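You operate a simulated robot arm through the tools that you are given. There is no shell and no other tool.

You are at the controls of a simulated robot arm. One attempt, no reset.

Task
Soak the burnt pan in hot water, then scrub it clean.
Fine: hot tap, a fifth to half full; when suds show, pour out into the sink; scrub on the prep area, red brush back. Set down upright: red brush. What is to be rubbed or washed off counts as gone when no trace of it is left.

The check looks at the end state, three seconds after you hand in, the way a careful person would. Anything else that was tipped, shoved, dropped, spilled or broken makes it a failure.

Robot
A 7-joint arm with a two-finger parallel gripper, fixed in place. Base frame: the origin is at the foot of the arm, x ahead of it, y to its left, z up; the work surface is at about z = 730. Lengths are in mm, angles in degrees, forces in N, time in s.
With the tool pointing down near the work surface it reaches from about 300 to 740 mm from the base axis. Its first joint turns from -115.0 to 115.0 degrees. Payload 3.91 kg.
The TCP is the grasp point between the finger pads, 30 mm short of the fingertips. In the tool frame z runs along the fingers and y along their closing line. Largest opening 110 mm; finger width 20, thickness 10; the body of the gripper, 48 by 112 mm, starts 55 mm behind the TCP.
Orientation is that of the tool frame in the base frame, as a unit quaternion [x, y, z, w]. With the fingers straight down and closing along the base's y, the tool's x points along the base's -x, its y along +y and its z along -z.

Tools
- The arm moves only by the tool send_rows. Its argument "moves" is one flat list of numbers, 7 for each row, row after row: the shift along the base's x, y, z in mm, then the turn, a rotation vector about the base's x, y, z in degrees, then the closure, from 0 (fully open) to 1 (shut). In form: [x, y, z, wx, wy, wz, claw, x, y, z, wx, wy, wz, claw, ...]. A call has 1 to 20 rows; each row shifts and turns the commanded pose from where the row before left it. Each row takes 0.2 s and may step no farther than 50 mm and 8.6 degrees from the row before; otherwise, or with a gripper value out of range, the whole call is refused. Where a pose cannot be reached the arm comes as near as it can. A force on the tool above 40 N (or 10 N above the force at the start of the call, whichever is more), or a blocked arm, ends the call early, and 0.2 s more pass. Each finger travels about 108 mm/s and halts on what it meets, pressing with about 35 N; the grip force reading is that of the motor and also rises with nothing between the fingers. The clock runs only during rows and for 0.2 s after the last one: add rows that do not move to give the fingers time. It gives the time, the measured TCP pose, the force on the tool (base axes), the opening and the grip force at its end, in the units of the frame above (readings bear some noise), with the torque about the TCP (base axes, N m) and any sound that the robot's microphone picked up.
- Cameras (640 x 400 px; columns grow to the right, rows downward): "scene" is fixed at [401.1, 648.3, 1563.1]; the picture's right is [-0.96, 0.29, 0.00], its down [0.25, 0.83, -0.50] and it looks along [-0.14, -0.48, -0.87] (base axes); focal length 319 px, centre (320, 200). "wrist" rides on the gripper at [72, 17, -103] in the tool frame; the picture's right is [-0.23, 0.97, 0.00], its down [-0.76, -0.18, -0.62] and it looks along [-0.61, -0.14, 0.78] (tool axes); focal length 222 px, centre (320, 200). There is no depth. A picture from a camera that has moved, and an enlarged one, comes with that camera's place and axes in the base frame and with its lens.
- get_image(camera): a new picture of that camera. The clock stands still meanwhile.
- slide_trunk(by): slides the trunk up (or, below 0, down) by that many mm; the arm rides with it, the base frame stays. It gives what a move gives, with no picture.
- zoom(camera, box): a new picture of the part [left, top, right, bottom] of that camera's present view, enlarged. The clock stands still meanwhile.
- finish_job(): hands the job in; it is judged then, once.

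Nothing tells you positions but the pictures and the camera data. Unless the task says otherwise, let go and move clear before handing in.

The tools are called after "Emit:" by a JSON object that holds its "op" and its "data". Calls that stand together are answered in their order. send_rows: Moves the arm, as the interface text tells. Its arguments: {"type":"object","properties":{"moves":{"type":"array"}},"required":["moves"]} The other tools are called the same way: slide_trunk (by) slides the trunk up or down; get_image (camera) takes a picture; zoom (camera, box) takes an enlarged picture of a part of a camera's view; finish_job () hands the job in.

At the start:

```text
time_s: 0.0
ee_pos: [498.5, 216.7, 1175.3]
ee_rot: [0.001, 1.0, 0.0, 0.0]
contact_force: [0.7, 0.5, -0.8]
wrist_torque: [0.04, 0.0, -0.02]
opening: 110.0
gripper_force: 0.1
trunk travel left (down, up): [-750.0, 240.0]
```

scene: 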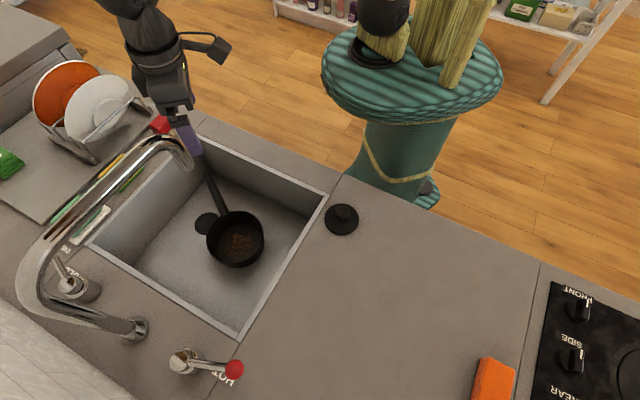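
wrist: 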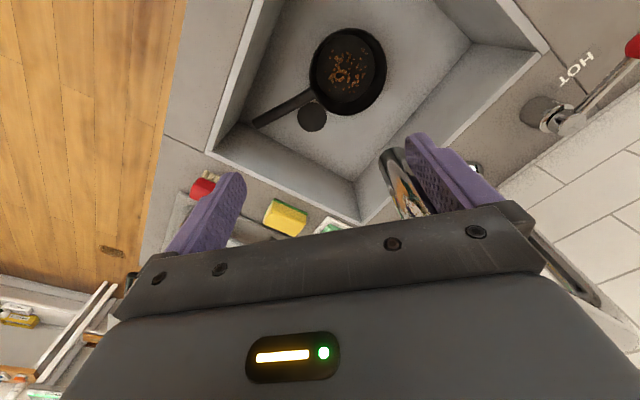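

I see a sink with a burnt black pan in it, a tall faucet with a hot lever (red knob) and a cold lever, a dish rack, and a red brush near the left end of the sink. I'll take closer looks before moving.

Emit:
{"op": "zoom", "data": {"camera": "scene", "box": [0, 80, 320, 280]}}

Emit:
{"op": "zoom", "data": {"camera": "scene", "box": [0, 220, 288, 400]}}

Emit:
{"op": "zoom", "data": {"camera": "wrist", "box": [160, 140, 480, 300]}}

Emit:
{"op": "zoom", "data": {"camera": "scene", "box": [320, 150, 640, 400]}}

Emit:
{"op": "zoom", "data": {"camera": "wrist", "box": [240, 0, 640, 180]}}

```text
2.00 times, centred on (160, 180) of scene
camera zoom: at [401.1, 648.3, 1563.1], right [-0.96, 0.29, 0.0], down [0.25, 0.83, -0.5], along [-0.14, -0.48, -0.87], focal length 638 px, centre (640, 240)
```

zoom: 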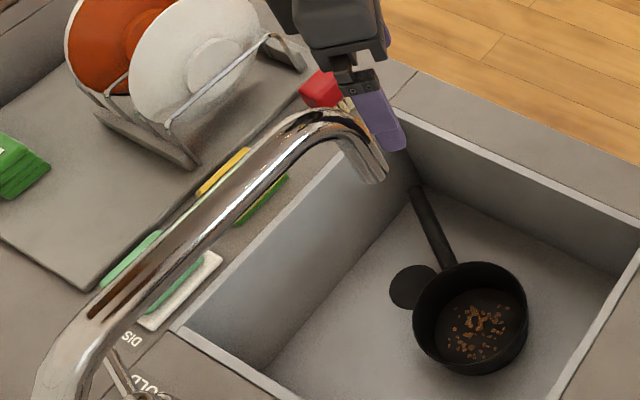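

```text
2.22 times, centred on (144, 310) of scene
camera zoom: at [401.1, 648.3, 1563.1], right [-0.96, 0.29, 0.0], down [0.25, 0.83, -0.5], along [-0.14, -0.48, -0.87], focal length 709 px, centre (711, -44)
```

zoom: 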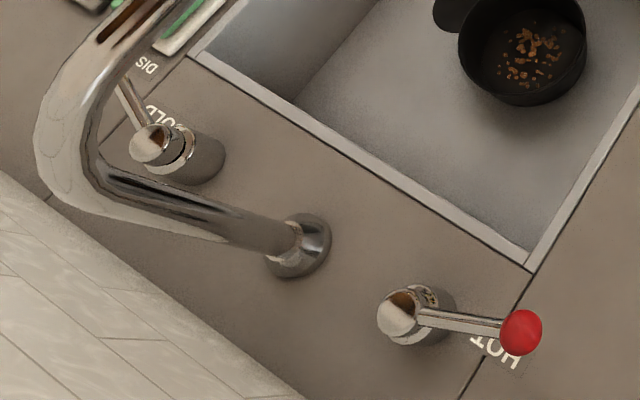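

```text
2.00 times, centred on (320, 220) of wrist
camera zoom: at [425.9, 231.8, 1278.9], right [0.23, 0.97, 0.0], down [0.76, -0.18, 0.62], along [0.61, -0.14, -0.78], focal length 444 px, centre (320, 160)
```

zoom: 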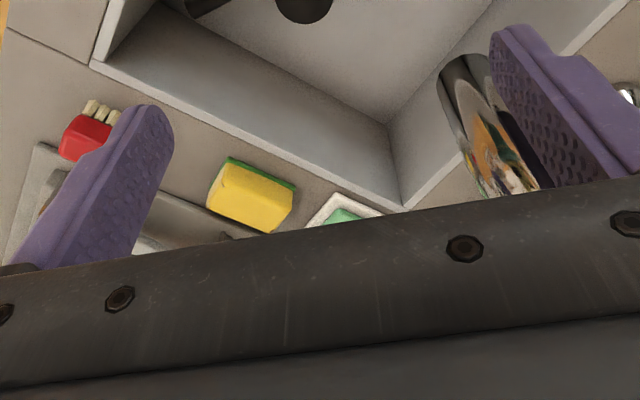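

```text
1.60 times, centred on (480, 275) of scene
camera zoom: at [401.1, 648.3, 1563.1], right [-0.96, 0.29, 0.0], down [0.25, 0.83, -0.5], along [-0.14, -0.48, -0.87], focal length 510 px, centre (64, 80)
```

zoom: 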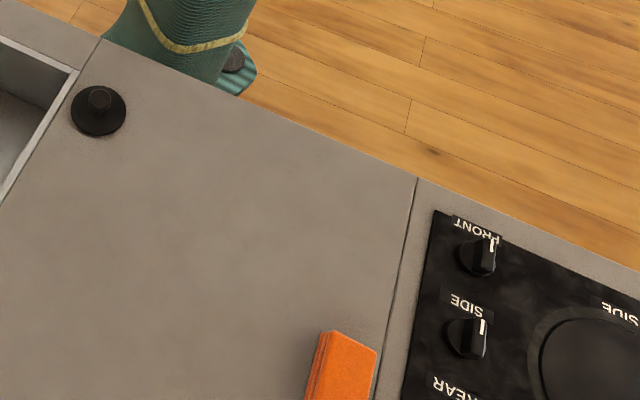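

```text
1.60 times, centred on (440, 90) of wrist
camera zoom: at [425.9, 231.8, 1278.9], right [0.23, 0.97, 0.0], down [0.76, -0.18, 0.62], along [0.61, -0.14, -0.78], focal length 355 px, centre (128, 376)
```

zoom: 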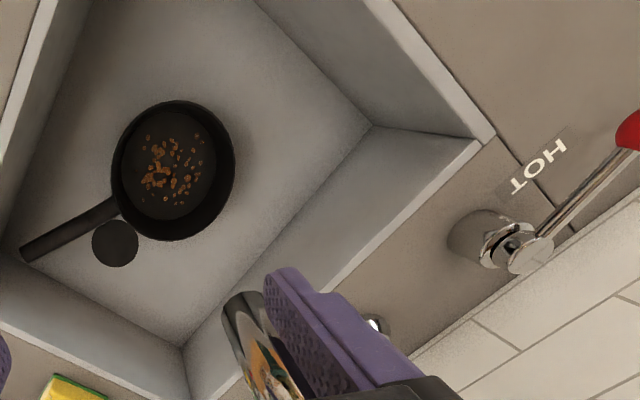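

The counter appears turned about 45° to the base and its top seems to be near z≈905. The pan sits on the sink floor, nearly under the spout at about (535,270,1108). I'll back away from the spout and turn the gripper to view the hot lever.

Emit:
{"op": "send_rows", "data": {"moves": [-40, 0, 10, 0, 0, 0, 0, -40, 0, 10, 0, 0, 0, 0, -20, 30, 10, 0, 0, 7.5, 0, 0, 40, 0, 0, 0, 7.5, 0, 0, 40, 0, 0, 0, 7.5, 0, 0, 40, 0, 0, 0, 7.5, 0, 0, 40, 0, 0, 0, 7.5, 0, 0, 40, 0, 0, 0, 7.5, 0, 0, 0, 0, 0, 0, 0, 0]}}

Emit:
{"op": "get_image", "data": {"camera": "wrist"}}

Emit:
{"op": "get_image", "data": {"camera": "scene"}}

```text
time_s: 2.0
ee_pos: [400.4, 446.0, 1205.8]
ee_rot: [-0.384, 0.924, 0.0, 0.0]
contact_force: [0.6, -0.5, -0.1]
wrist_torque: [-0.01, -0.03, 0.03]
opening: 110.2
gripper_force: 0.1
trunk travel left (down, up): [-750.0, 240.0]
```

```text
taken
camera wrist: at [336.5, 404.9, 1309.1], right [-0.53, 0.85, 0.0], down [0.66, 0.41, 0.62], along [0.53, 0.33, -0.78], focal length 222 px, centre (320, 200)
```

wrist: 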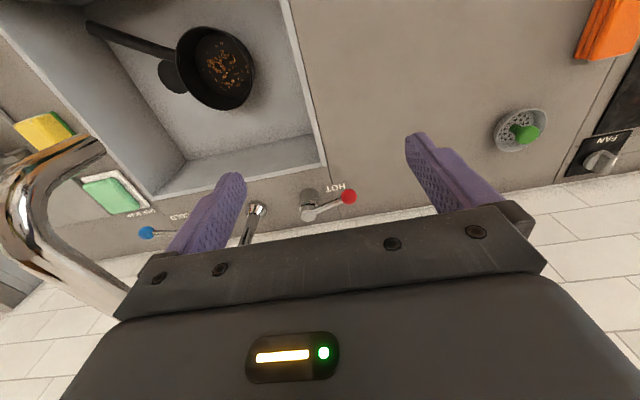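

```text
taken
```

scene: 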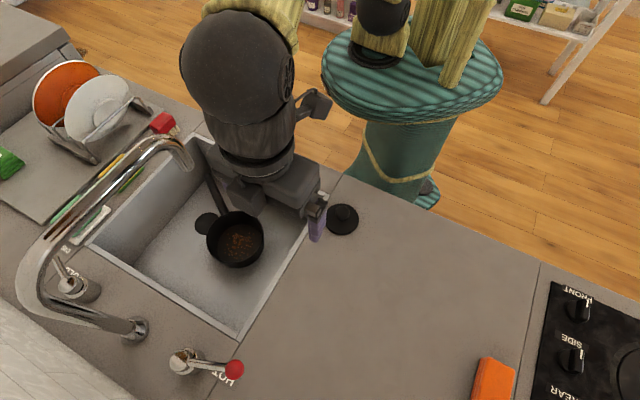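

The lever and knob are clear now. I'll enlarge the tap area.

Emit:
{"op": "zoom", "data": {"camera": "wrist", "box": [240, 150, 400, 250]}}

Emit:
{"op": "zoom", "data": {"camera": "wrist", "box": [0, 0, 320, 200]}}

Emit:
{"op": "zoom", "data": {"camera": "scene", "box": [140, 320, 260, 400]}}

Emit:
{"op": "zoom", "data": {"camera": "scene", "box": [40, 90, 200, 190]}}

```text
4.00 times, centred on (320, 200) of wrist
camera zoom: at [336.5, 404.9, 1309.1], right [-0.53, 0.85, 0.0], down [0.66, 0.41, 0.62], along [0.53, 0.33, -0.78], focal length 888 px, centre (320, 200)
```

zoom: 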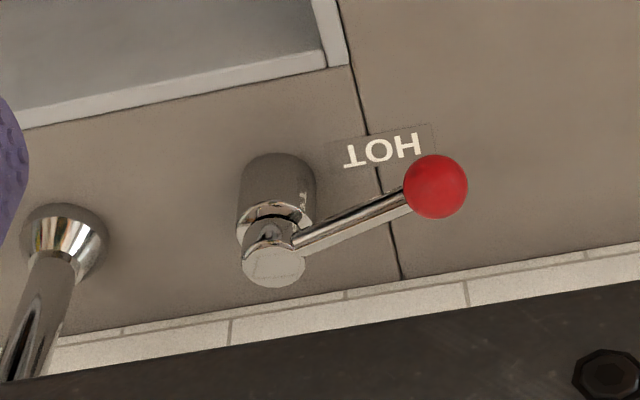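

```text
2.00 times, centred on (160, 100) of wrist
camera zoom: at [336.5, 404.9, 1309.1], right [-0.53, 0.85, 0.0], down [0.66, 0.41, 0.62], along [0.53, 0.33, -0.78], focal length 444 px, centre (640, 400)
```

zoom: 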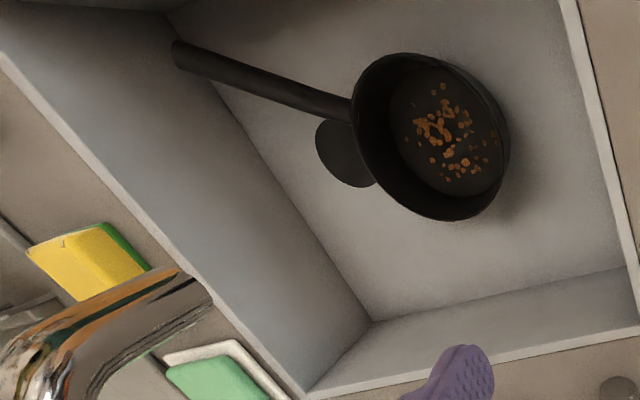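

```text
5.00 times, centred on (200, 360) of scene
camera zoom: at [401.1, 648.3, 1563.1], right [-0.96, 0.29, 0.0], down [0.25, 0.83, -0.5], along [-0.14, -0.48, -0.87], focal length 1594 px, centre (920, -600)
```

zoom: 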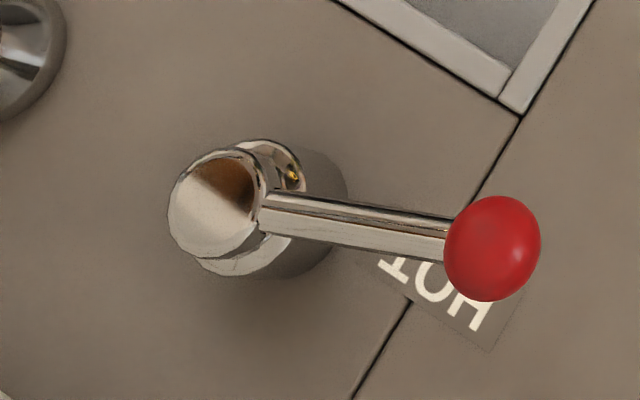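

```text
4.00 times, centred on (120, 140) of scene
camera zoom: at [401.1, 648.3, 1563.1], right [-0.96, 0.29, 0.0], down [0.25, 0.83, -0.5], along [-0.14, -0.48, -0.87], focal length 1276 px, centre (1120, 440)
```

zoom: 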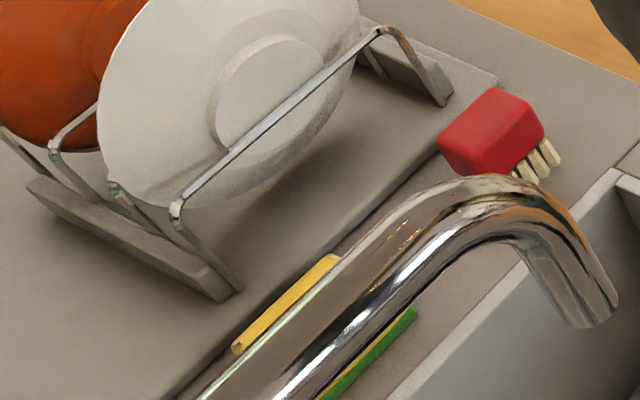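

I place the hot knob at about (531,590,970), with its pivot near (617,550). The lever looks like it swings in the horizontal plane, so I'll close the fingers and test the reach above and behind the knob.

Emit:
{"op": "send_rows", "data": {"moves": [25, 35, -10, 0, 0, 0, 0.5, 25, 35, -10, 0, 0, 0, 1, 25, 35, -10, 0, 0, 0, 1, 25, 30, -10, 0, 0, 0, 1, 25, 30, -10, 0, 0, 0, 1, 0, 0, 0, 0, 0, 0, 1, 0, 0, 0, 0, 0, 0, 1]}}

Emit:
{"op": "get_image", "data": {"camera": "wrist"}}

Emit:
{"op": "get_image", "data": {"camera": "scene"}}

```text
time_s: 3.6
ee_pos: [479.5, 536.1, 1138.5]
ee_rot: [-0.382, 0.924, 0.0, 0.0]
contact_force: [-0.2, 0.4, 0.6]
wrist_torque: [0.01, 0.03, 0.02]
opening: 0.0
gripper_force: 34.8
out of reach, approached as far as the arm can: row 3, 4, 5
trunk travel left (down, up): [-750.0, 240.0]
```

```text
taken
camera wrist: at [416.4, 494.7, 1243.6], right [-0.53, 0.85, 0.0], down [0.66, 0.41, 0.62], along [0.53, 0.33, -0.78], focal length 222 px, centre (320, 200)
```

wrist: 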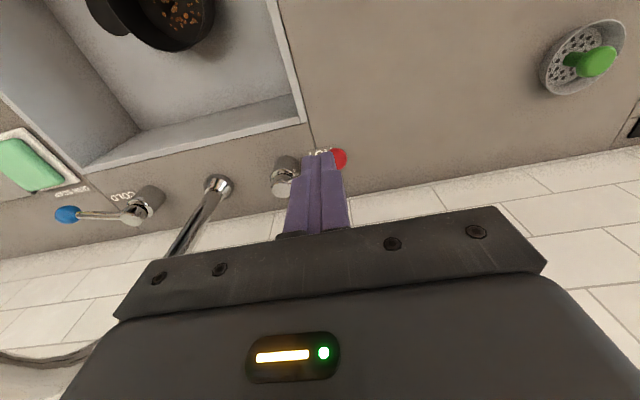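

```text
taken
```

scene: 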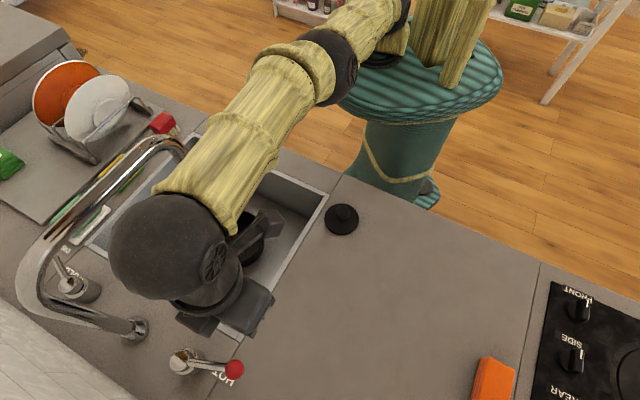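

With the tool straight down the arm stops at about 719 mm radius, so I'll tilt the tool outward to gain reach behind the knob.

Emit:
{"op": "send_rows", "data": {"moves": [0, 0, 0, 5.66, -5.66, 0, 1, 0, 0, 0, 5.66, -5.66, 0, 1, 0, 0, 0, 5.66, -5.66, 0, 1, 0, 0, 0, 5.66, -5.66, 0, 1, 0, 0, 0, 0, 0, 0, 1]}}

```text
time_s: 4.8
ee_pos: [479.9, 534.2, 1140.9]
ee_rot: [-0.367, 0.888, 0.105, 0.255]
contact_force: [-0.7, -1.3, 0.2]
wrist_torque: [0.0, -0.01, 0.01]
opening: 0.0
gripper_force: 34.9
trunk travel left (down, up): [-750.0, 240.0]
```

Emit:
{"op": "send_rows", "data": {"moves": [25, 27, -12, 0, 0, 0, 1, 25, 27, -12, 0, 0, 0, 1, 25, 27, -12, 0, 0, 0, 1, 0, 0, 0, 0, 0, 0, 1]}}

Emit:
{"op": "get_image", "data": {"camera": "wrist"}}

Emit:
{"op": "get_image", "data": {"camera": "scene"}}

```text
time_s: 5.8
ee_pos: [554.6, 614.6, 1103.8]
ee_rot: [-0.368, 0.888, 0.106, 0.255]
contact_force: [-0.8, 0.0, -0.1]
wrist_torque: [0.01, 0.01, -0.01]
opening: 0.0
gripper_force: 35.5
trunk travel left (down, up): [-750.0, 240.0]
```

```text
taken
camera wrist: at [460.2, 543.4, 1153.4], right [-0.55, 0.82, 0.12], down [0.35, 0.1, 0.93], along [0.76, 0.56, -0.34], focal length 222 px, centre (320, 200)
```

wrist: 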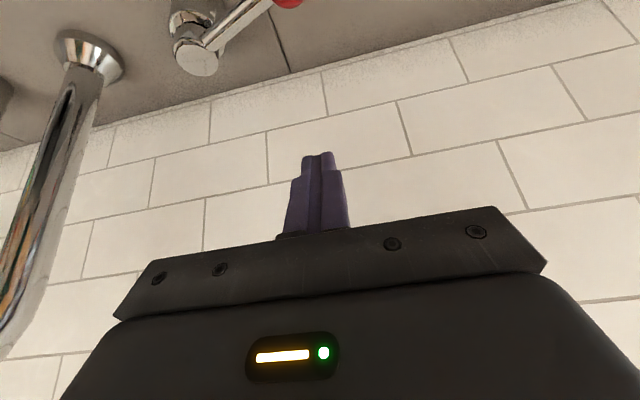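

```text
taken
```

scene: 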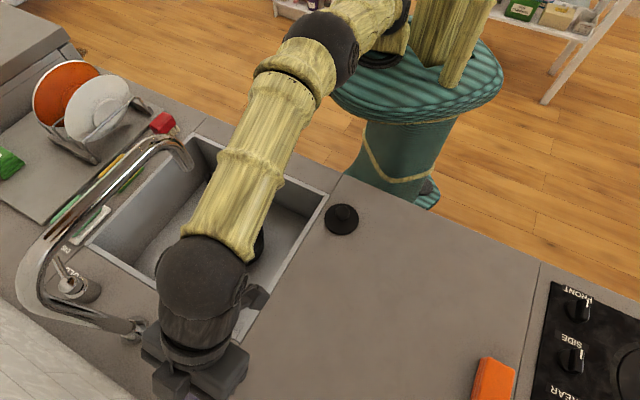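

Emit:
{"op": "send_rows", "data": {"moves": [0, 0, -30, 0, 0, 0, 1, 0, 0, -30, 0, 0, 0, 1, 0, 0, -20, 0, 0, 0, 1, 0, 0, -15, 0, 0, 0, 1, 0, 0, -5, 0, 0, 0, 1]}}

Emit:
{"op": "get_image", "data": {"camera": "wrist"}}

Emit:
{"op": "get_image", "data": {"camera": "scene"}}

```text
time_s: 7.0
ee_pos: [555.8, 615.1, 1003.2]
ee_rot: [-0.367, 0.888, 0.105, 0.255]
contact_force: [0.4, -0.4, 0.4]
wrist_torque: [-0.02, -0.01, -0.02]
opening: 0.0
gripper_force: 34.8
trunk travel left (down, up): [-750.0, 240.0]
```

```text
taken
camera wrist: at [460.4, 543.6, 1052.7], right [-0.55, 0.82, 0.12], down [0.35, 0.1, 0.93], along [0.76, 0.56, -0.34], focal length 222 px, centre (320, 200)
```

wrist: 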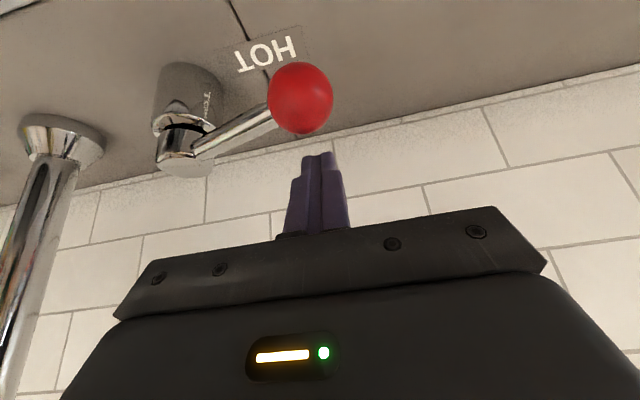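

```text
taken
```

scene: 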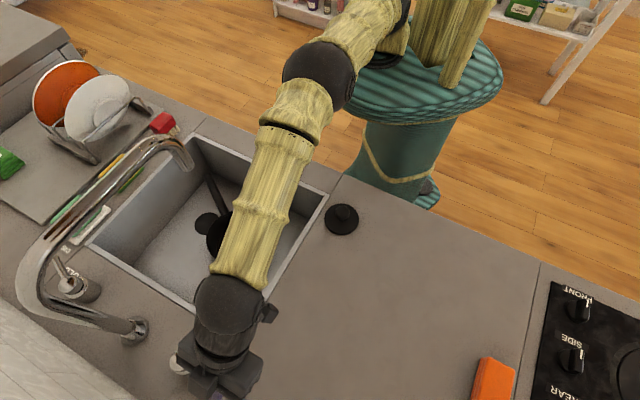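

The fingertip is behind the knob but a little high. I'll lower it slightly and pull the knob gently toward the sink front, watching the force and the water.

Emit:
{"op": "send_rows", "data": {"moves": [0, 0, -18, 0, 0, 0, 1, -6, -5, 0, 0, 0, 0, 1, -6, -6, 0, 0, 0, 0, 1, -2, -7, 0, 0, 0, 0, 1, -2, -8, 0, 0, 0, 0, 1]}}

Emit:
{"op": "get_image", "data": {"camera": "wrist"}}

Emit:
{"op": "get_image", "data": {"camera": "scene"}}

```text
time_s: 8.2
ee_pos: [539.3, 589.2, 983.6]
ee_rot: [-0.368, 0.888, 0.105, 0.255]
contact_force: [0.4, 0.0, 0.7]
wrist_torque: [0.01, -0.03, 0.03]
opening: 0.1
gripper_force: 35.3
trunk travel left (down, up): [-750.0, 240.0]
```

```text
taken
camera wrist: at [444.2, 516.9, 1034.1], right [-0.55, 0.82, 0.12], down [0.35, 0.1, 0.93], along [0.76, 0.56, -0.34], focal length 222 px, centre (320, 200)
```

wrist: 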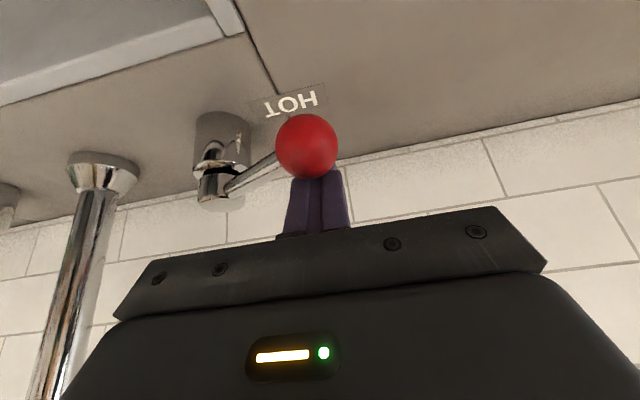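

```text
taken
```

scene: 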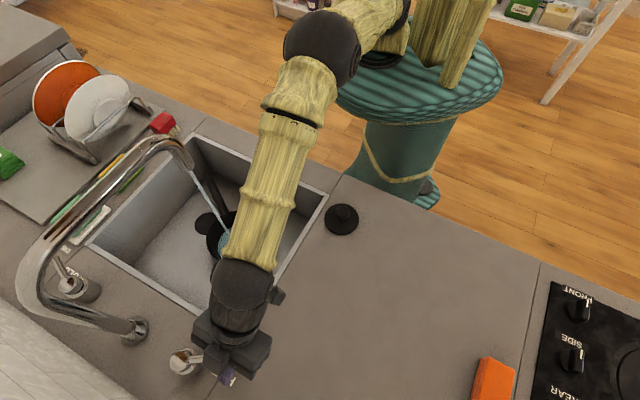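

Water is already running from the spout. I'll check that it lands in the pan.

Emit:
{"op": "zoom", "data": {"camera": "scene", "box": [160, 140, 320, 260]}}

```text
3.33 times, centred on (240, 200) of scene
camera zoom: at [401.1, 648.3, 1563.1], right [-0.96, 0.29, 0.0], down [0.25, 0.83, -0.5], along [-0.14, -0.48, -0.87], focal length 1063 px, centre (587, 200)
```

zoom: 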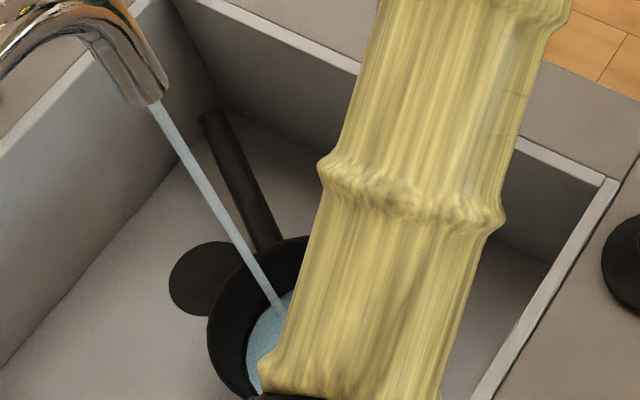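

Water is landing in the pan and pooling. I'll hop the fingers over to the front side of the knob so I'm ready to push it shut, then check the level.

Emit:
{"op": "send_rows", "data": {"moves": [0, 0, 45, 0, 0, 0, 1, -35, -35, 0, 0, 0, 0, 1, -18, -18, -18, 0, 0, 0, 1, 0, 0, -36, 0, 0, 0, 1]}}

Emit:
{"op": "get_image", "data": {"camera": "wrist"}}

Emit:
{"op": "zoom", "data": {"camera": "scene", "box": [160, 160, 320, 280]}}

```text
time_s: 9.2
ee_pos: [487.2, 534.5, 974.6]
ee_rot: [-0.368, 0.888, 0.107, 0.255]
contact_force: [-0.4, 0.7, 0.1]
wrist_torque: [0.0, 0.02, -0.01]
opening: 0.0
gripper_force: 34.9
trunk travel left (down, up): [-750.0, 240.0]
```

```text
taken
camera wrist: at [392.6, 463.6, 1023.9], right [-0.55, 0.82, 0.12], down [0.35, 0.1, 0.93], along [0.76, 0.56, -0.34], focal length 222 px, centre (320, 200)
```

wrist: 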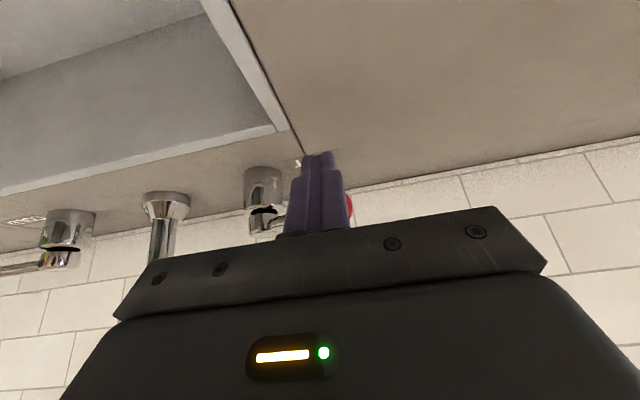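

```text
3.33 times, centred on (240, 220) of scene
camera zoom: at [401.1, 648.3, 1563.1], right [-0.96, 0.29, 0.0], down [0.25, 0.83, -0.5], along [-0.14, -0.48, -0.87], focal length 1063 px, centre (587, 133)
```

zoom: 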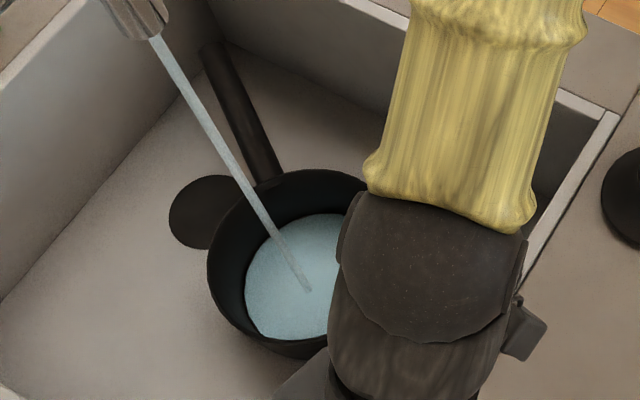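

The pan looks about a fifth full. I'll push the lever shut now and then recheck the level.

Emit:
{"op": "send_rows", "data": {"moves": [13, 14, 0, 0, 0, 0, 1, 3, 8, 0, 0, 0, 0, 1, 3, 6, 0, 0, 0, 0, 1, 2, 5, 0, 0, 0, 0, 1]}}

Emit:
{"op": "get_image", "data": {"camera": "wrist"}}

Emit:
{"op": "zoom", "data": {"camera": "scene", "box": [160, 160, 320, 280]}}

```text
time_s: 10.2
ee_pos: [506.2, 567.5, 974.9]
ee_rot: [-0.368, 0.888, 0.105, 0.254]
contact_force: [-5.2, -4.3, -2.5]
wrist_torque: [-0.23, 0.08, -0.03]
opening: 0.2
gripper_force: 35.0
trunk travel left (down, up): [-750.0, 240.0]
```

```text
taken
camera wrist: at [412.0, 496.2, 1025.1], right [-0.55, 0.83, 0.12], down [0.35, 0.1, 0.93], along [0.76, 0.56, -0.34], focal length 222 px, centre (320, 200)
```

wrist: 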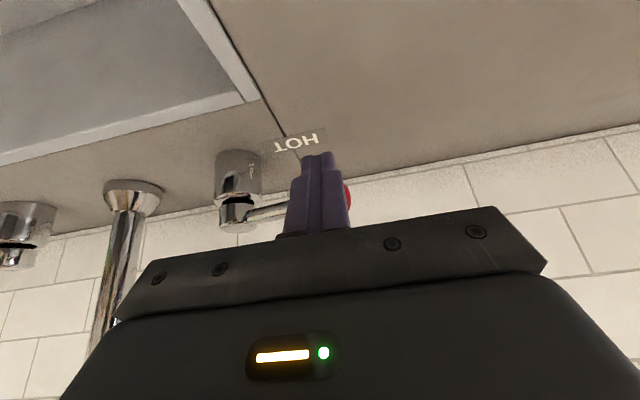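

```text
3.33 times, centred on (240, 220) of scene
camera zoom: at [401.1, 648.3, 1563.1], right [-0.96, 0.29, 0.0], down [0.25, 0.83, -0.5], along [-0.14, -0.48, -0.87], focal length 1063 px, centre (587, 133)
```

zoom: 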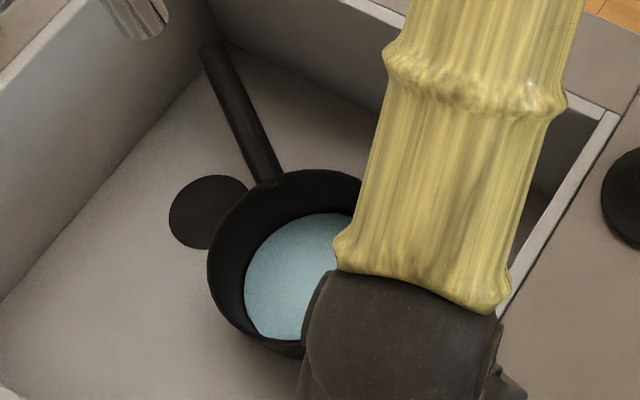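

The water has stopped and the lever is at its stop. I'll retract and inspect the level properly.

Emit:
{"op": "send_rows", "data": {"moves": [-20, -20, 0, 0, 0, 0, 1, -20, -20, 30, -5.66, 5.66, 0, 0.5, -20, -20, 40, -5.66, 5.66, 0, 0, -20, -20, 40, -5.66, 5.66, 0, 0, -20, -20, 40, -5.66, 5.66, 0, 0, 0, 0, 40, 0, 0, 0, 0, 0, 0, 0, 0, 0, 0, 0]}}

Emit:
{"op": "get_image", "data": {"camera": "wrist"}}

Emit:
{"op": "zoom", "data": {"camera": "scene", "box": [160, 160, 320, 280]}}

Emit:
{"op": "zoom", "data": {"camera": "scene", "box": [140, 320, 260, 400]}}

```text
time_s: 11.8
ee_pos: [405.9, 466.9, 1169.3]
ee_rot: [-0.383, 0.924, 0.0, -0.001]
contact_force: [-0.3, 0.4, 0.1]
wrist_torque: [0.0, 0.02, -0.02]
opening: 110.1
gripper_force: 0.2
trunk travel left (down, up): [-750.0, 240.0]
```

```text
taken
camera wrist: at [343.0, 426.5, 1272.4], right [-0.53, 0.85, 0.0], down [0.67, 0.41, 0.62], along [0.53, 0.33, -0.78], focal length 222 px, centre (320, 200)
```

wrist: 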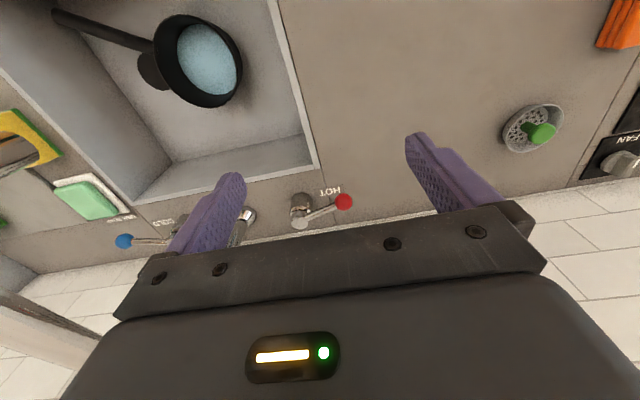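

```text
3.33 times, centred on (240, 220) of scene
camera zoom: at [401.1, 648.3, 1563.1], right [-0.96, 0.29, 0.0], down [0.25, 0.83, -0.5], along [-0.14, -0.48, -0.87], focal length 1063 px, centre (587, 133)
```

zoom: 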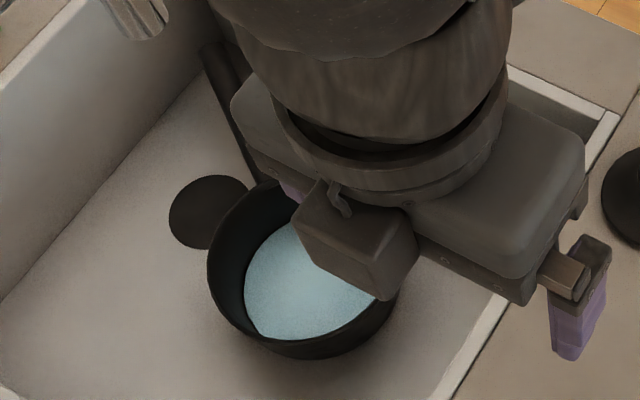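

```text
5.00 times, centred on (200, 360) of scene
camera zoom: at [401.1, 648.3, 1563.1], right [-0.96, 0.29, 0.0], down [0.25, 0.83, -0.5], along [-0.14, -0.48, -0.87], focal length 1594 px, centre (920, -600)
```

zoom: 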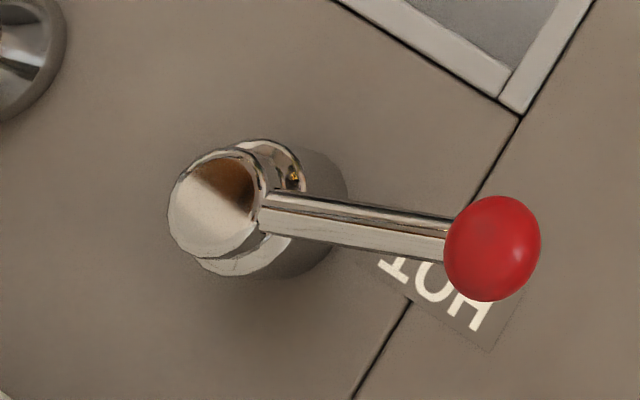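

Emit:
{"op": "zoom", "data": {"camera": "wrist", "box": [40, 0, 280, 150]}}

Emit:
{"op": "send_rows", "data": {"moves": [-45, 0, 0, 0, 0, 0, 0, -40, 10, 20, 0, 0, 0, 0, 0, 0, 0, 0, 0, 0, 0]}}

Emit:
{"op": "zoom", "data": {"camera": "scene", "box": [160, 160, 320, 280]}}

Emit:
{"op": "zoom", "data": {"camera": "wrist", "box": [40, 0, 280, 150]}}

```text
2.67 times, centred on (160, 75) of wrist
camera zoom: at [343.0, 426.5, 1272.4], right [-0.53, 0.85, 0.0], down [0.67, 0.41, 0.62], along [0.53, 0.33, -0.78], focal length 592 px, centre (747, 533)
```

zoom: 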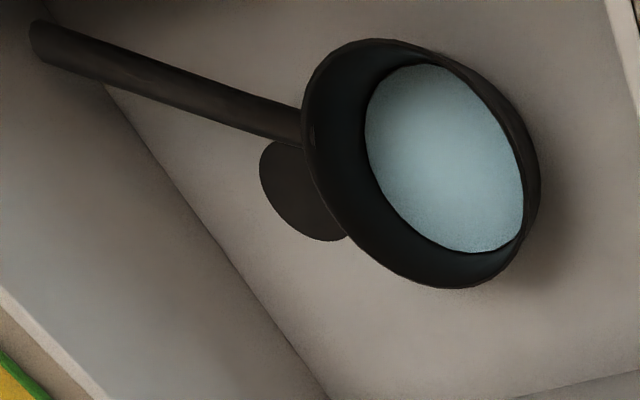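

```text
time_s: 12.6
ee_pos: [323.5, 477.6, 1186.2]
ee_rot: [-0.383, 0.924, 0.0, 0.001]
contact_force: [0.1, 0.1, 0.3]
wrist_torque: [-0.01, 0.02, 0.01]
opening: 110.1
gripper_force: 0.1
trunk travel left (down, up): [-750.0, 240.0]
```

```text
3.33 times, centred on (240, 220) of scene
camera zoom: at [401.1, 648.3, 1563.1], right [-0.96, 0.29, 0.0], down [0.25, 0.83, -0.5], along [-0.14, -0.48, -0.87], focal length 1063 px, centre (587, 133)
```

zoom: 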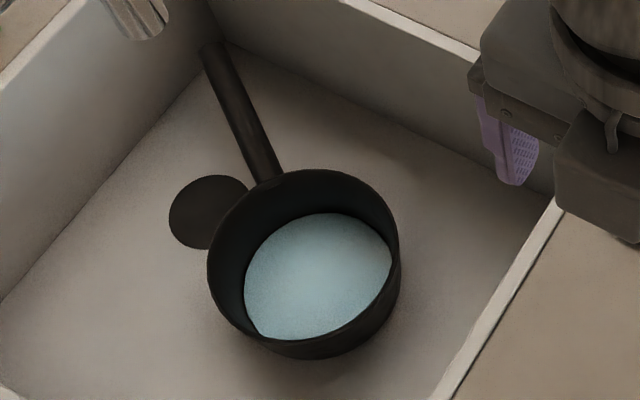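

```text
2.67 times, centred on (160, 75) of wrist
camera zoom: at [260.0, 437.5, 1289.7], right [-0.53, 0.85, 0.0], down [0.66, 0.41, 0.62], along [0.53, 0.33, -0.78], focal length 592 px, centre (747, 533)
```

zoom: 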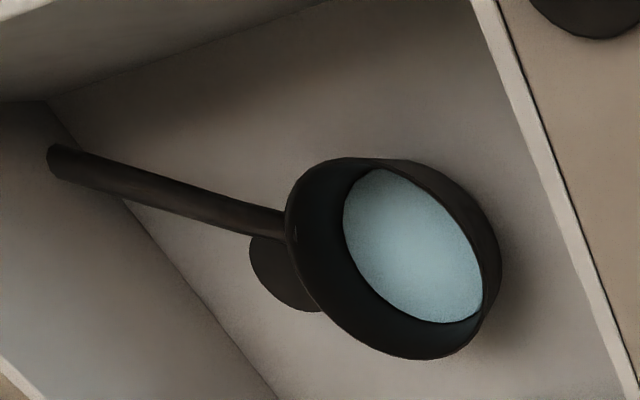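

The lever is back in its off position. I'll zoom in tightly to measure the water level.

Emit:
{"op": "zoom", "data": {"camera": "scene", "box": [200, 202, 272, 272]}}

Emit:
{"op": "zoom", "data": {"camera": "wrist", "box": [140, 50, 236, 140]}}

Emit:
{"op": "get_image", "data": {"camera": "scene"}}

```text
5.71 times, centred on (236, 237) of scene
camera zoom: at [401.1, 648.3, 1563.1], right [-0.96, 0.29, 0.0], down [0.25, 0.83, -0.5], along [-0.14, -0.48, -0.87], focal length 1822 px, centre (800, -11)
```

zoom: 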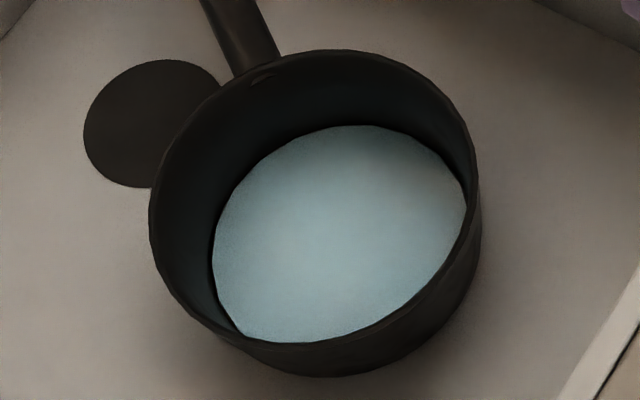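

```text
4.44 times, centred on (188, 95) of wrist
camera zoom: at [260.0, 437.5, 1289.7], right [-0.53, 0.85, 0.0], down [0.66, 0.41, 0.62], along [0.53, 0.33, -0.78], focal length 987 px, centre (907, 667)
```

zoom: 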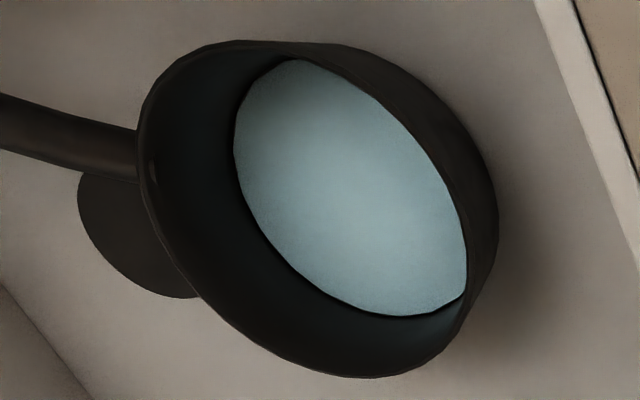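

```text
taken
```

scene: 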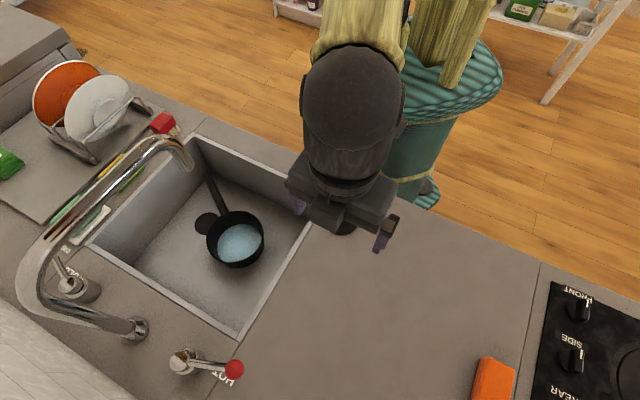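

The level looks near the lower bound of a fifth. I'll wait a few seconds to see if suds appear before deciding whether to top up.

Emit:
{"op": "send_rows", "data": {"moves": [0, 0, 0, 0, 0, 0, 0, 0, 0, 0, 0, 0, 0, 0, 0, 0, 0, 0, 0, 0, 0, 0, 0, 0, 0, 0, 0, 0, 0, 0, 0, 0, 0, 0, 0, 0, 0, 0, 0, 0, 0, 0, 0, 0, 0, 0, 0, 0, 0, 0, 0, 0, 0, 0, 0, 0, 0, 0, 0, 0, 0, 0, 0, 0, 0, 0, 0, 0, 0, 0]}}

Emit:
{"op": "zoom", "data": {"camera": "scene", "box": [200, 202, 272, 272]}}

```text
time_s: 14.8
ee_pos: [322.9, 479.5, 1186.9]
ee_rot: [-0.382, 0.924, 0.001, -0.001]
contact_force: [-0.1, 0.3, -0.3]
wrist_torque: [0.04, 0.02, -0.01]
opening: 110.0
gripper_force: 0.1
trunk travel left (down, up): [-750.0, 240.0]
```

```text
5.71 times, centred on (236, 237) of scene
camera zoom: at [401.1, 648.3, 1563.1], right [-0.96, 0.29, 0.0], down [0.25, 0.83, -0.5], along [-0.14, -0.48, -0.87], focal length 1822 px, centre (800, -11)
```

zoom: 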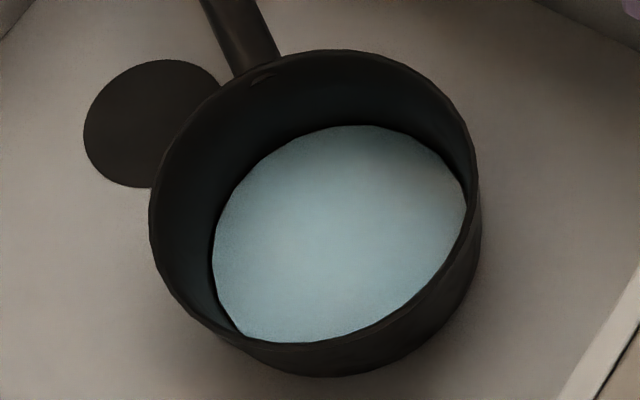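

Emit:
{"op": "send_rows", "data": {"moves": [0, 0, 0, 0, 0, 0, 0, 0, 0, 0, 0, 0, 0, 0, 0, 0, 0, 0, 0, 0, 0, 0, 0, 0, 0, 0, 0, 0, 0, 0, 0, 0, 0, 0, 0, 0, 0, 0, 0, 0, 0, 0, 0, 0, 0, 0, 0, 0, 0, 0, 0, 0, 0, 0, 0, 0, 0, 0, 0, 0, 0, 0, 0, 0, 0, 0, 0, 0, 0, 0, 0, 0, 0, 0, 0, 0, 0, 0, 0, 0, 0, 0, 0, 0, 0, 0, 0, 0, 0, 0, 0, 0, 0, 0, 0, 0, 0, 0, 0, 0, 0, 0, 0, 0, 0, 0, 0, 0, 0, 0, 0, 0, 0, 0, 0, 0, 0, 0, 0, 0, 0, 0, 0, 0, 0, 0, 0, 0, 0, 0, 0, 0, 0, 0, 0, 0, 0, 0, 0, 0]}}

Emit:
{"op": "zoom", "data": {"camera": "scene", "box": [200, 202, 272, 272]}}

```text
time_s: 19.0
ee_pos: [323.5, 478.8, 1186.4]
ee_rot: [-0.382, 0.924, 0.0, 0.0]
contact_force: [-0.3, 0.0, 0.2]
wrist_torque: [0.03, -0.01, -0.03]
opening: 110.0
gripper_force: 0.2
trunk travel left (down, up): [-750.0, 240.0]
```

```text
5.71 times, centred on (236, 237) of scene
camera zoom: at [401.1, 648.3, 1563.1], right [-0.96, 0.29, 0.0], down [0.25, 0.83, -0.5], along [-0.14, -0.48, -0.87], focal length 1822 px, centre (800, -11)
```

zoom: 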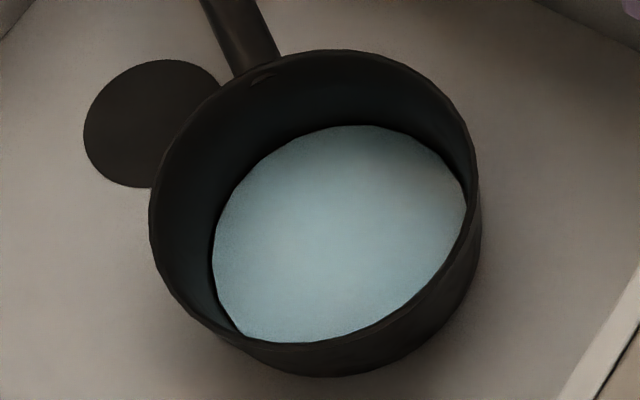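

No suds yet, so I'll top up by roughly the same amount, using the same lever move.

Emit:
{"op": "send_rows", "data": {"moves": [40, -6, -8, 0, 0, 0, 1, 40, -6, -8, 0, 0, 0, 1, 19, 17, -7, 5.66, -5.66, 0, 1, 19, 17, -7, 5.66, -5.66, 0, 1, 19, 17, -7, 5.66, -5.66, 0, 1, 19, 17, -7, 5.66, -5.66, 0, 1, 25, 27, -12, 0, 0, 0, 1, 25, 27, -12, 0, 0, 0, 1, 25, 27, -12, 0, 0, 0, 1, 0, 0, -30, 0, 0, 0, 1, 0, 0, -30, 0, 0, 0, 1, 0, 0, -25, 0, 0, 0, 1, 0, 0, -20, 0, 0, 0, 1, 0, 0, -15, 0, 0, 0, 1]}}

Emit:
{"op": "get_image", "data": {"camera": "wrist"}}

```text
time_s: 22.0
ee_pos: [553.0, 616.8, 987.1]
ee_rot: [-0.368, 0.888, 0.106, 0.255]
contact_force: [-0.9, 1.1, -0.4]
wrist_torque: [0.01, 0.0, 0.0]
opening: 0.2
gripper_force: 34.8
trunk travel left (down, up): [-750.0, 240.0]
```

```text
taken
camera wrist: at [458.8, 545.5, 1035.9], right [-0.55, 0.82, 0.12], down [0.35, 0.1, 0.93], along [0.76, 0.56, -0.34], focal length 222 px, centre (320, 200)
```

wrist: 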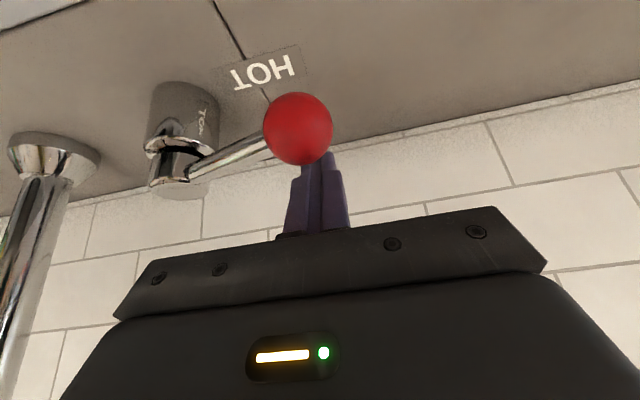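

Emit:
{"op": "send_rows", "data": {"moves": [-5, -7, 0, 0, 0, 0, 1, -4, -6, 0, 0, 0, 0, 1, -2, -7, 0, 0, 0, 0, 1, -2, -8, -2, 0, 0, 0, 1, 0, 0, 45, 0, 0, 0, 1, -35, -35, 0, 0, 0, 0, 1, -18, -18, -18, 0, 0, 0, 1, 0, 0, -37, 0, 0, 0, 1]}}

Emit:
{"op": "get_image", "data": {"camera": "wrist"}}

Emit:
{"op": "zoom", "data": {"camera": "scene", "box": [200, 202, 272, 272]}}

```text
time_s: 23.8
ee_pos: [485.8, 535.5, 974.7]
ee_rot: [-0.368, 0.888, 0.105, 0.255]
contact_force: [0.1, 1.3, 0.7]
wrist_torque: [0.0, -0.01, 0.03]
opening: 0.0
gripper_force: 34.9
trunk travel left (down, up): [-750.0, 240.0]
```

```text
taken
camera wrist: at [390.6, 463.3, 1023.9], right [-0.55, 0.82, 0.12], down [0.35, 0.1, 0.93], along [0.76, 0.56, -0.34], focal length 222 px, centre (320, 200)
```

wrist: 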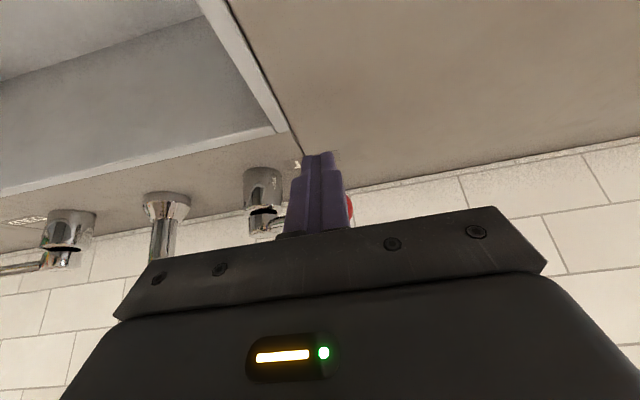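

```text
5.71 times, centred on (236, 237) of scene
camera zoom: at [401.1, 648.3, 1563.1], right [-0.96, 0.29, 0.0], down [0.25, 0.83, -0.5], along [-0.14, -0.48, -0.87], focal length 1822 px, centre (800, -11)
```

zoom: 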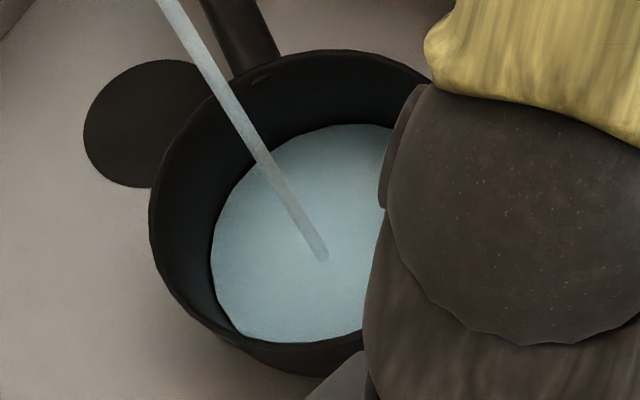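

The level rises slowly at this opening. I'll let it run a little and check.

Emit:
{"op": "send_rows", "data": {"moves": [0, 0, 0, 0, 0, 0, 1, 0, 0, 0, 0, 0, 0, 1, 0, 0, 0, 0, 0, 0, 1, 0, 0, 0, 0, 0, 0, 1]}}

Emit:
{"op": "zoom", "data": {"camera": "scene", "box": [200, 202, 272, 272]}}

```text
time_s: 24.8
ee_pos: [485.2, 535.1, 974.0]
ee_rot: [-0.367, 0.888, 0.105, 0.255]
contact_force: [-0.1, -0.4, 0.0]
wrist_torque: [-0.02, 0.0, 0.02]
opening: 0.0
gripper_force: 34.6
trunk travel left (down, up): [-750.0, 240.0]
```

```text
5.71 times, centred on (236, 237) of scene
camera zoom: at [401.1, 648.3, 1563.1], right [-0.96, 0.29, 0.0], down [0.25, 0.83, -0.5], along [-0.14, -0.48, -0.87], focal length 1822 px, centre (800, -11)
```

zoom: 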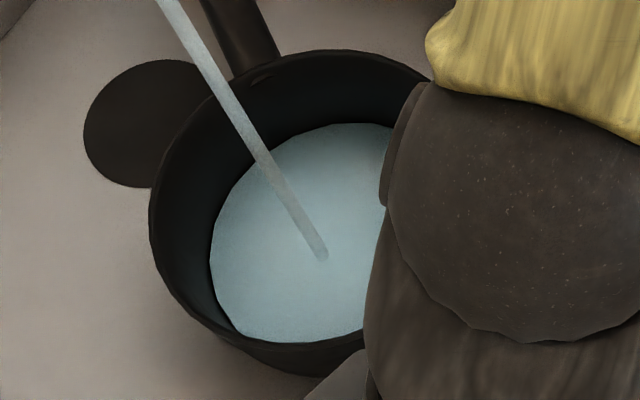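

Emit:
{"op": "send_rows", "data": {"moves": [0, 0, 0, 0, 0, 0, 1, 0, 0, 0, 0, 0, 0, 1, 0, 0, 0, 0, 0, 0, 1, 0, 0, 0, 0, 0, 0, 1, 0, 0, 0, 0, 0, 0, 1, 0, 0, 0, 0, 0, 0, 1, 0, 0, 0, 0, 0, 0, 1, 0, 0, 0, 0, 0, 0, 1, 0, 0, 0, 0, 0, 0, 1, 0, 0, 0, 0, 0, 0, 1, 0, 0, 0, 0, 0, 0, 1, 0, 0, 0, 0, 0, 0, 1, 0, 0, 0, 0, 0, 0, 1, 0, 0, 0, 0, 0, 0, 1]}}

Emit:
{"op": "zoom", "data": {"camera": "scene", "box": [200, 202, 272, 272]}}

```text
time_s: 27.8
ee_pos: [484.5, 535.5, 974.9]
ee_rot: [-0.368, 0.888, 0.105, 0.255]
contact_force: [-0.7, 0.5, -0.4]
wrist_torque: [-0.01, 0.01, -0.01]
opening: 0.2
gripper_force: 35.3
trunk travel left (down, up): [-750.0, 240.0]
```

```text
5.71 times, centred on (236, 237) of scene
camera zoom: at [401.1, 648.3, 1563.1], right [-0.96, 0.29, 0.0], down [0.25, 0.83, -0.5], along [-0.14, -0.48, -0.87], focal length 1822 px, centre (800, -11)
```

zoom: 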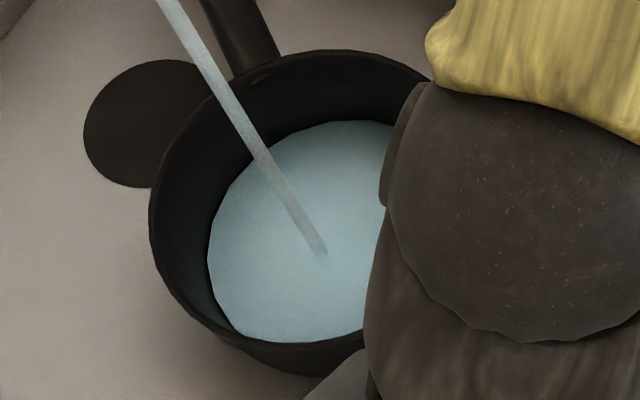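

The level rises about 1 px/s, so roughly 15 s more is needed. I'll continue with checks.

Emit:
{"op": "send_rows", "data": {"moves": [0, 0, 0, 0, 0, 0, 1, 0, 0, 0, 0, 0, 0, 1, 0, 0, 0, 0, 0, 0, 1, 0, 0, 0, 0, 0, 0, 1, 0, 0, 0, 0, 0, 0, 1, 0, 0, 0, 0, 0, 0, 1, 0, 0, 0, 0, 0, 0, 1, 0, 0, 0, 0, 0, 0, 1, 0, 0, 0, 0, 0, 0, 1, 0, 0, 0, 0, 0, 0, 1, 0, 0, 0, 0, 0, 0, 1, 0, 0, 0, 0, 0, 0, 1, 0, 0, 0, 0, 0, 0, 1, 0, 0, 0, 0, 0, 0, 1, 0, 0, 0, 0, 0, 0, 1, 0, 0, 0, 0, 0, 0, 1, 0, 0, 0, 0, 0, 0, 1, 0, 0, 0, 0, 0, 0, 1, 0, 0, 0, 0, 0, 0, 1, 0, 0, 0, 0, 0, 0, 1]}}

Emit:
{"op": "zoom", "data": {"camera": "scene", "box": [200, 202, 272, 272]}}

Emit:
{"op": "send_rows", "data": {"moves": [0, 0, 0, 0, 0, 0, 1, 0, 0, 0, 0, 0, 0, 1, 0, 0, 0, 0, 0, 0, 1, 0, 0, 0, 0, 0, 0, 1, 0, 0, 0, 0, 0, 0, 1, 0, 0, 0, 0, 0, 0, 1, 0, 0, 0, 0, 0, 0, 1, 0, 0, 0, 0, 0, 0, 1, 0, 0, 0, 0, 0, 0, 1, 0, 0, 0, 0, 0, 0, 1, 0, 0, 0, 0, 0, 0, 1, 0, 0, 0, 0, 0, 0, 1, 0, 0, 0, 0, 0, 0, 1, 0, 0, 0, 0, 0, 0, 1, 0, 0, 0, 0, 0, 0, 1, 0, 0, 0, 0, 0, 0, 1, 0, 0, 0, 0, 0, 0, 1, 0, 0, 0, 0, 0, 0, 1, 0, 0, 0, 0, 0, 0, 1, 0, 0, 0, 0, 0, 0, 1]}}

Emit:
{"op": "zoom", "data": {"camera": "scene", "box": [200, 202, 272, 272]}}

```text
time_s: 32.0
ee_pos: [485.8, 535.7, 975.0]
ee_rot: [-0.368, 0.888, 0.105, 0.254]
contact_force: [-0.4, -0.3, 0.6]
wrist_torque: [0.01, -0.02, -0.01]
opening: 0.0
gripper_force: 35.2
trunk travel left (down, up): [-750.0, 240.0]
```

```text
5.71 times, centred on (236, 237) of scene
camera zoom: at [401.1, 648.3, 1563.1], right [-0.96, 0.29, 0.0], down [0.25, 0.83, -0.5], along [-0.14, -0.48, -0.87], focal length 1822 px, centre (800, -11)
```

zoom: 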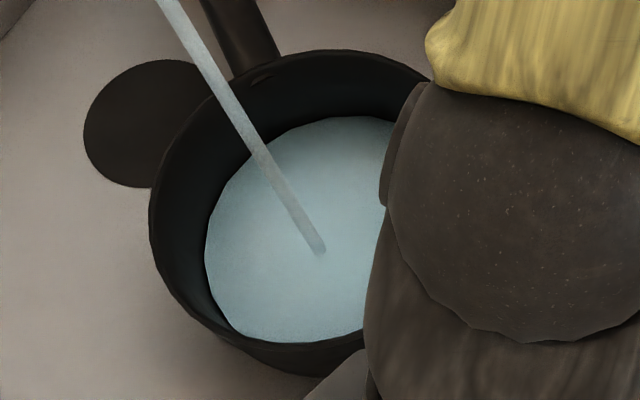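

```text
time_s: 36.2
ee_pos: [484.8, 535.1, 975.8]
ee_rot: [-0.368, 0.888, 0.105, 0.254]
contact_force: [0.6, 0.2, 0.3]
wrist_torque: [-0.02, 0.02, -0.01]
opening: 0.0
gripper_force: 35.2
trunk travel left (down, up): [-750.0, 240.0]
```

```text
5.71 times, centred on (236, 237) of scene
camera zoom: at [401.1, 648.3, 1563.1], right [-0.96, 0.29, 0.0], down [0.25, 0.83, -0.5], along [-0.14, -0.48, -0.87], focal length 1822 px, centre (800, -11)
```

zoom: 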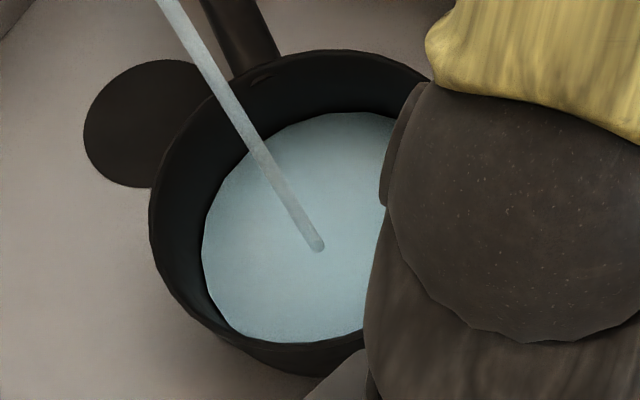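

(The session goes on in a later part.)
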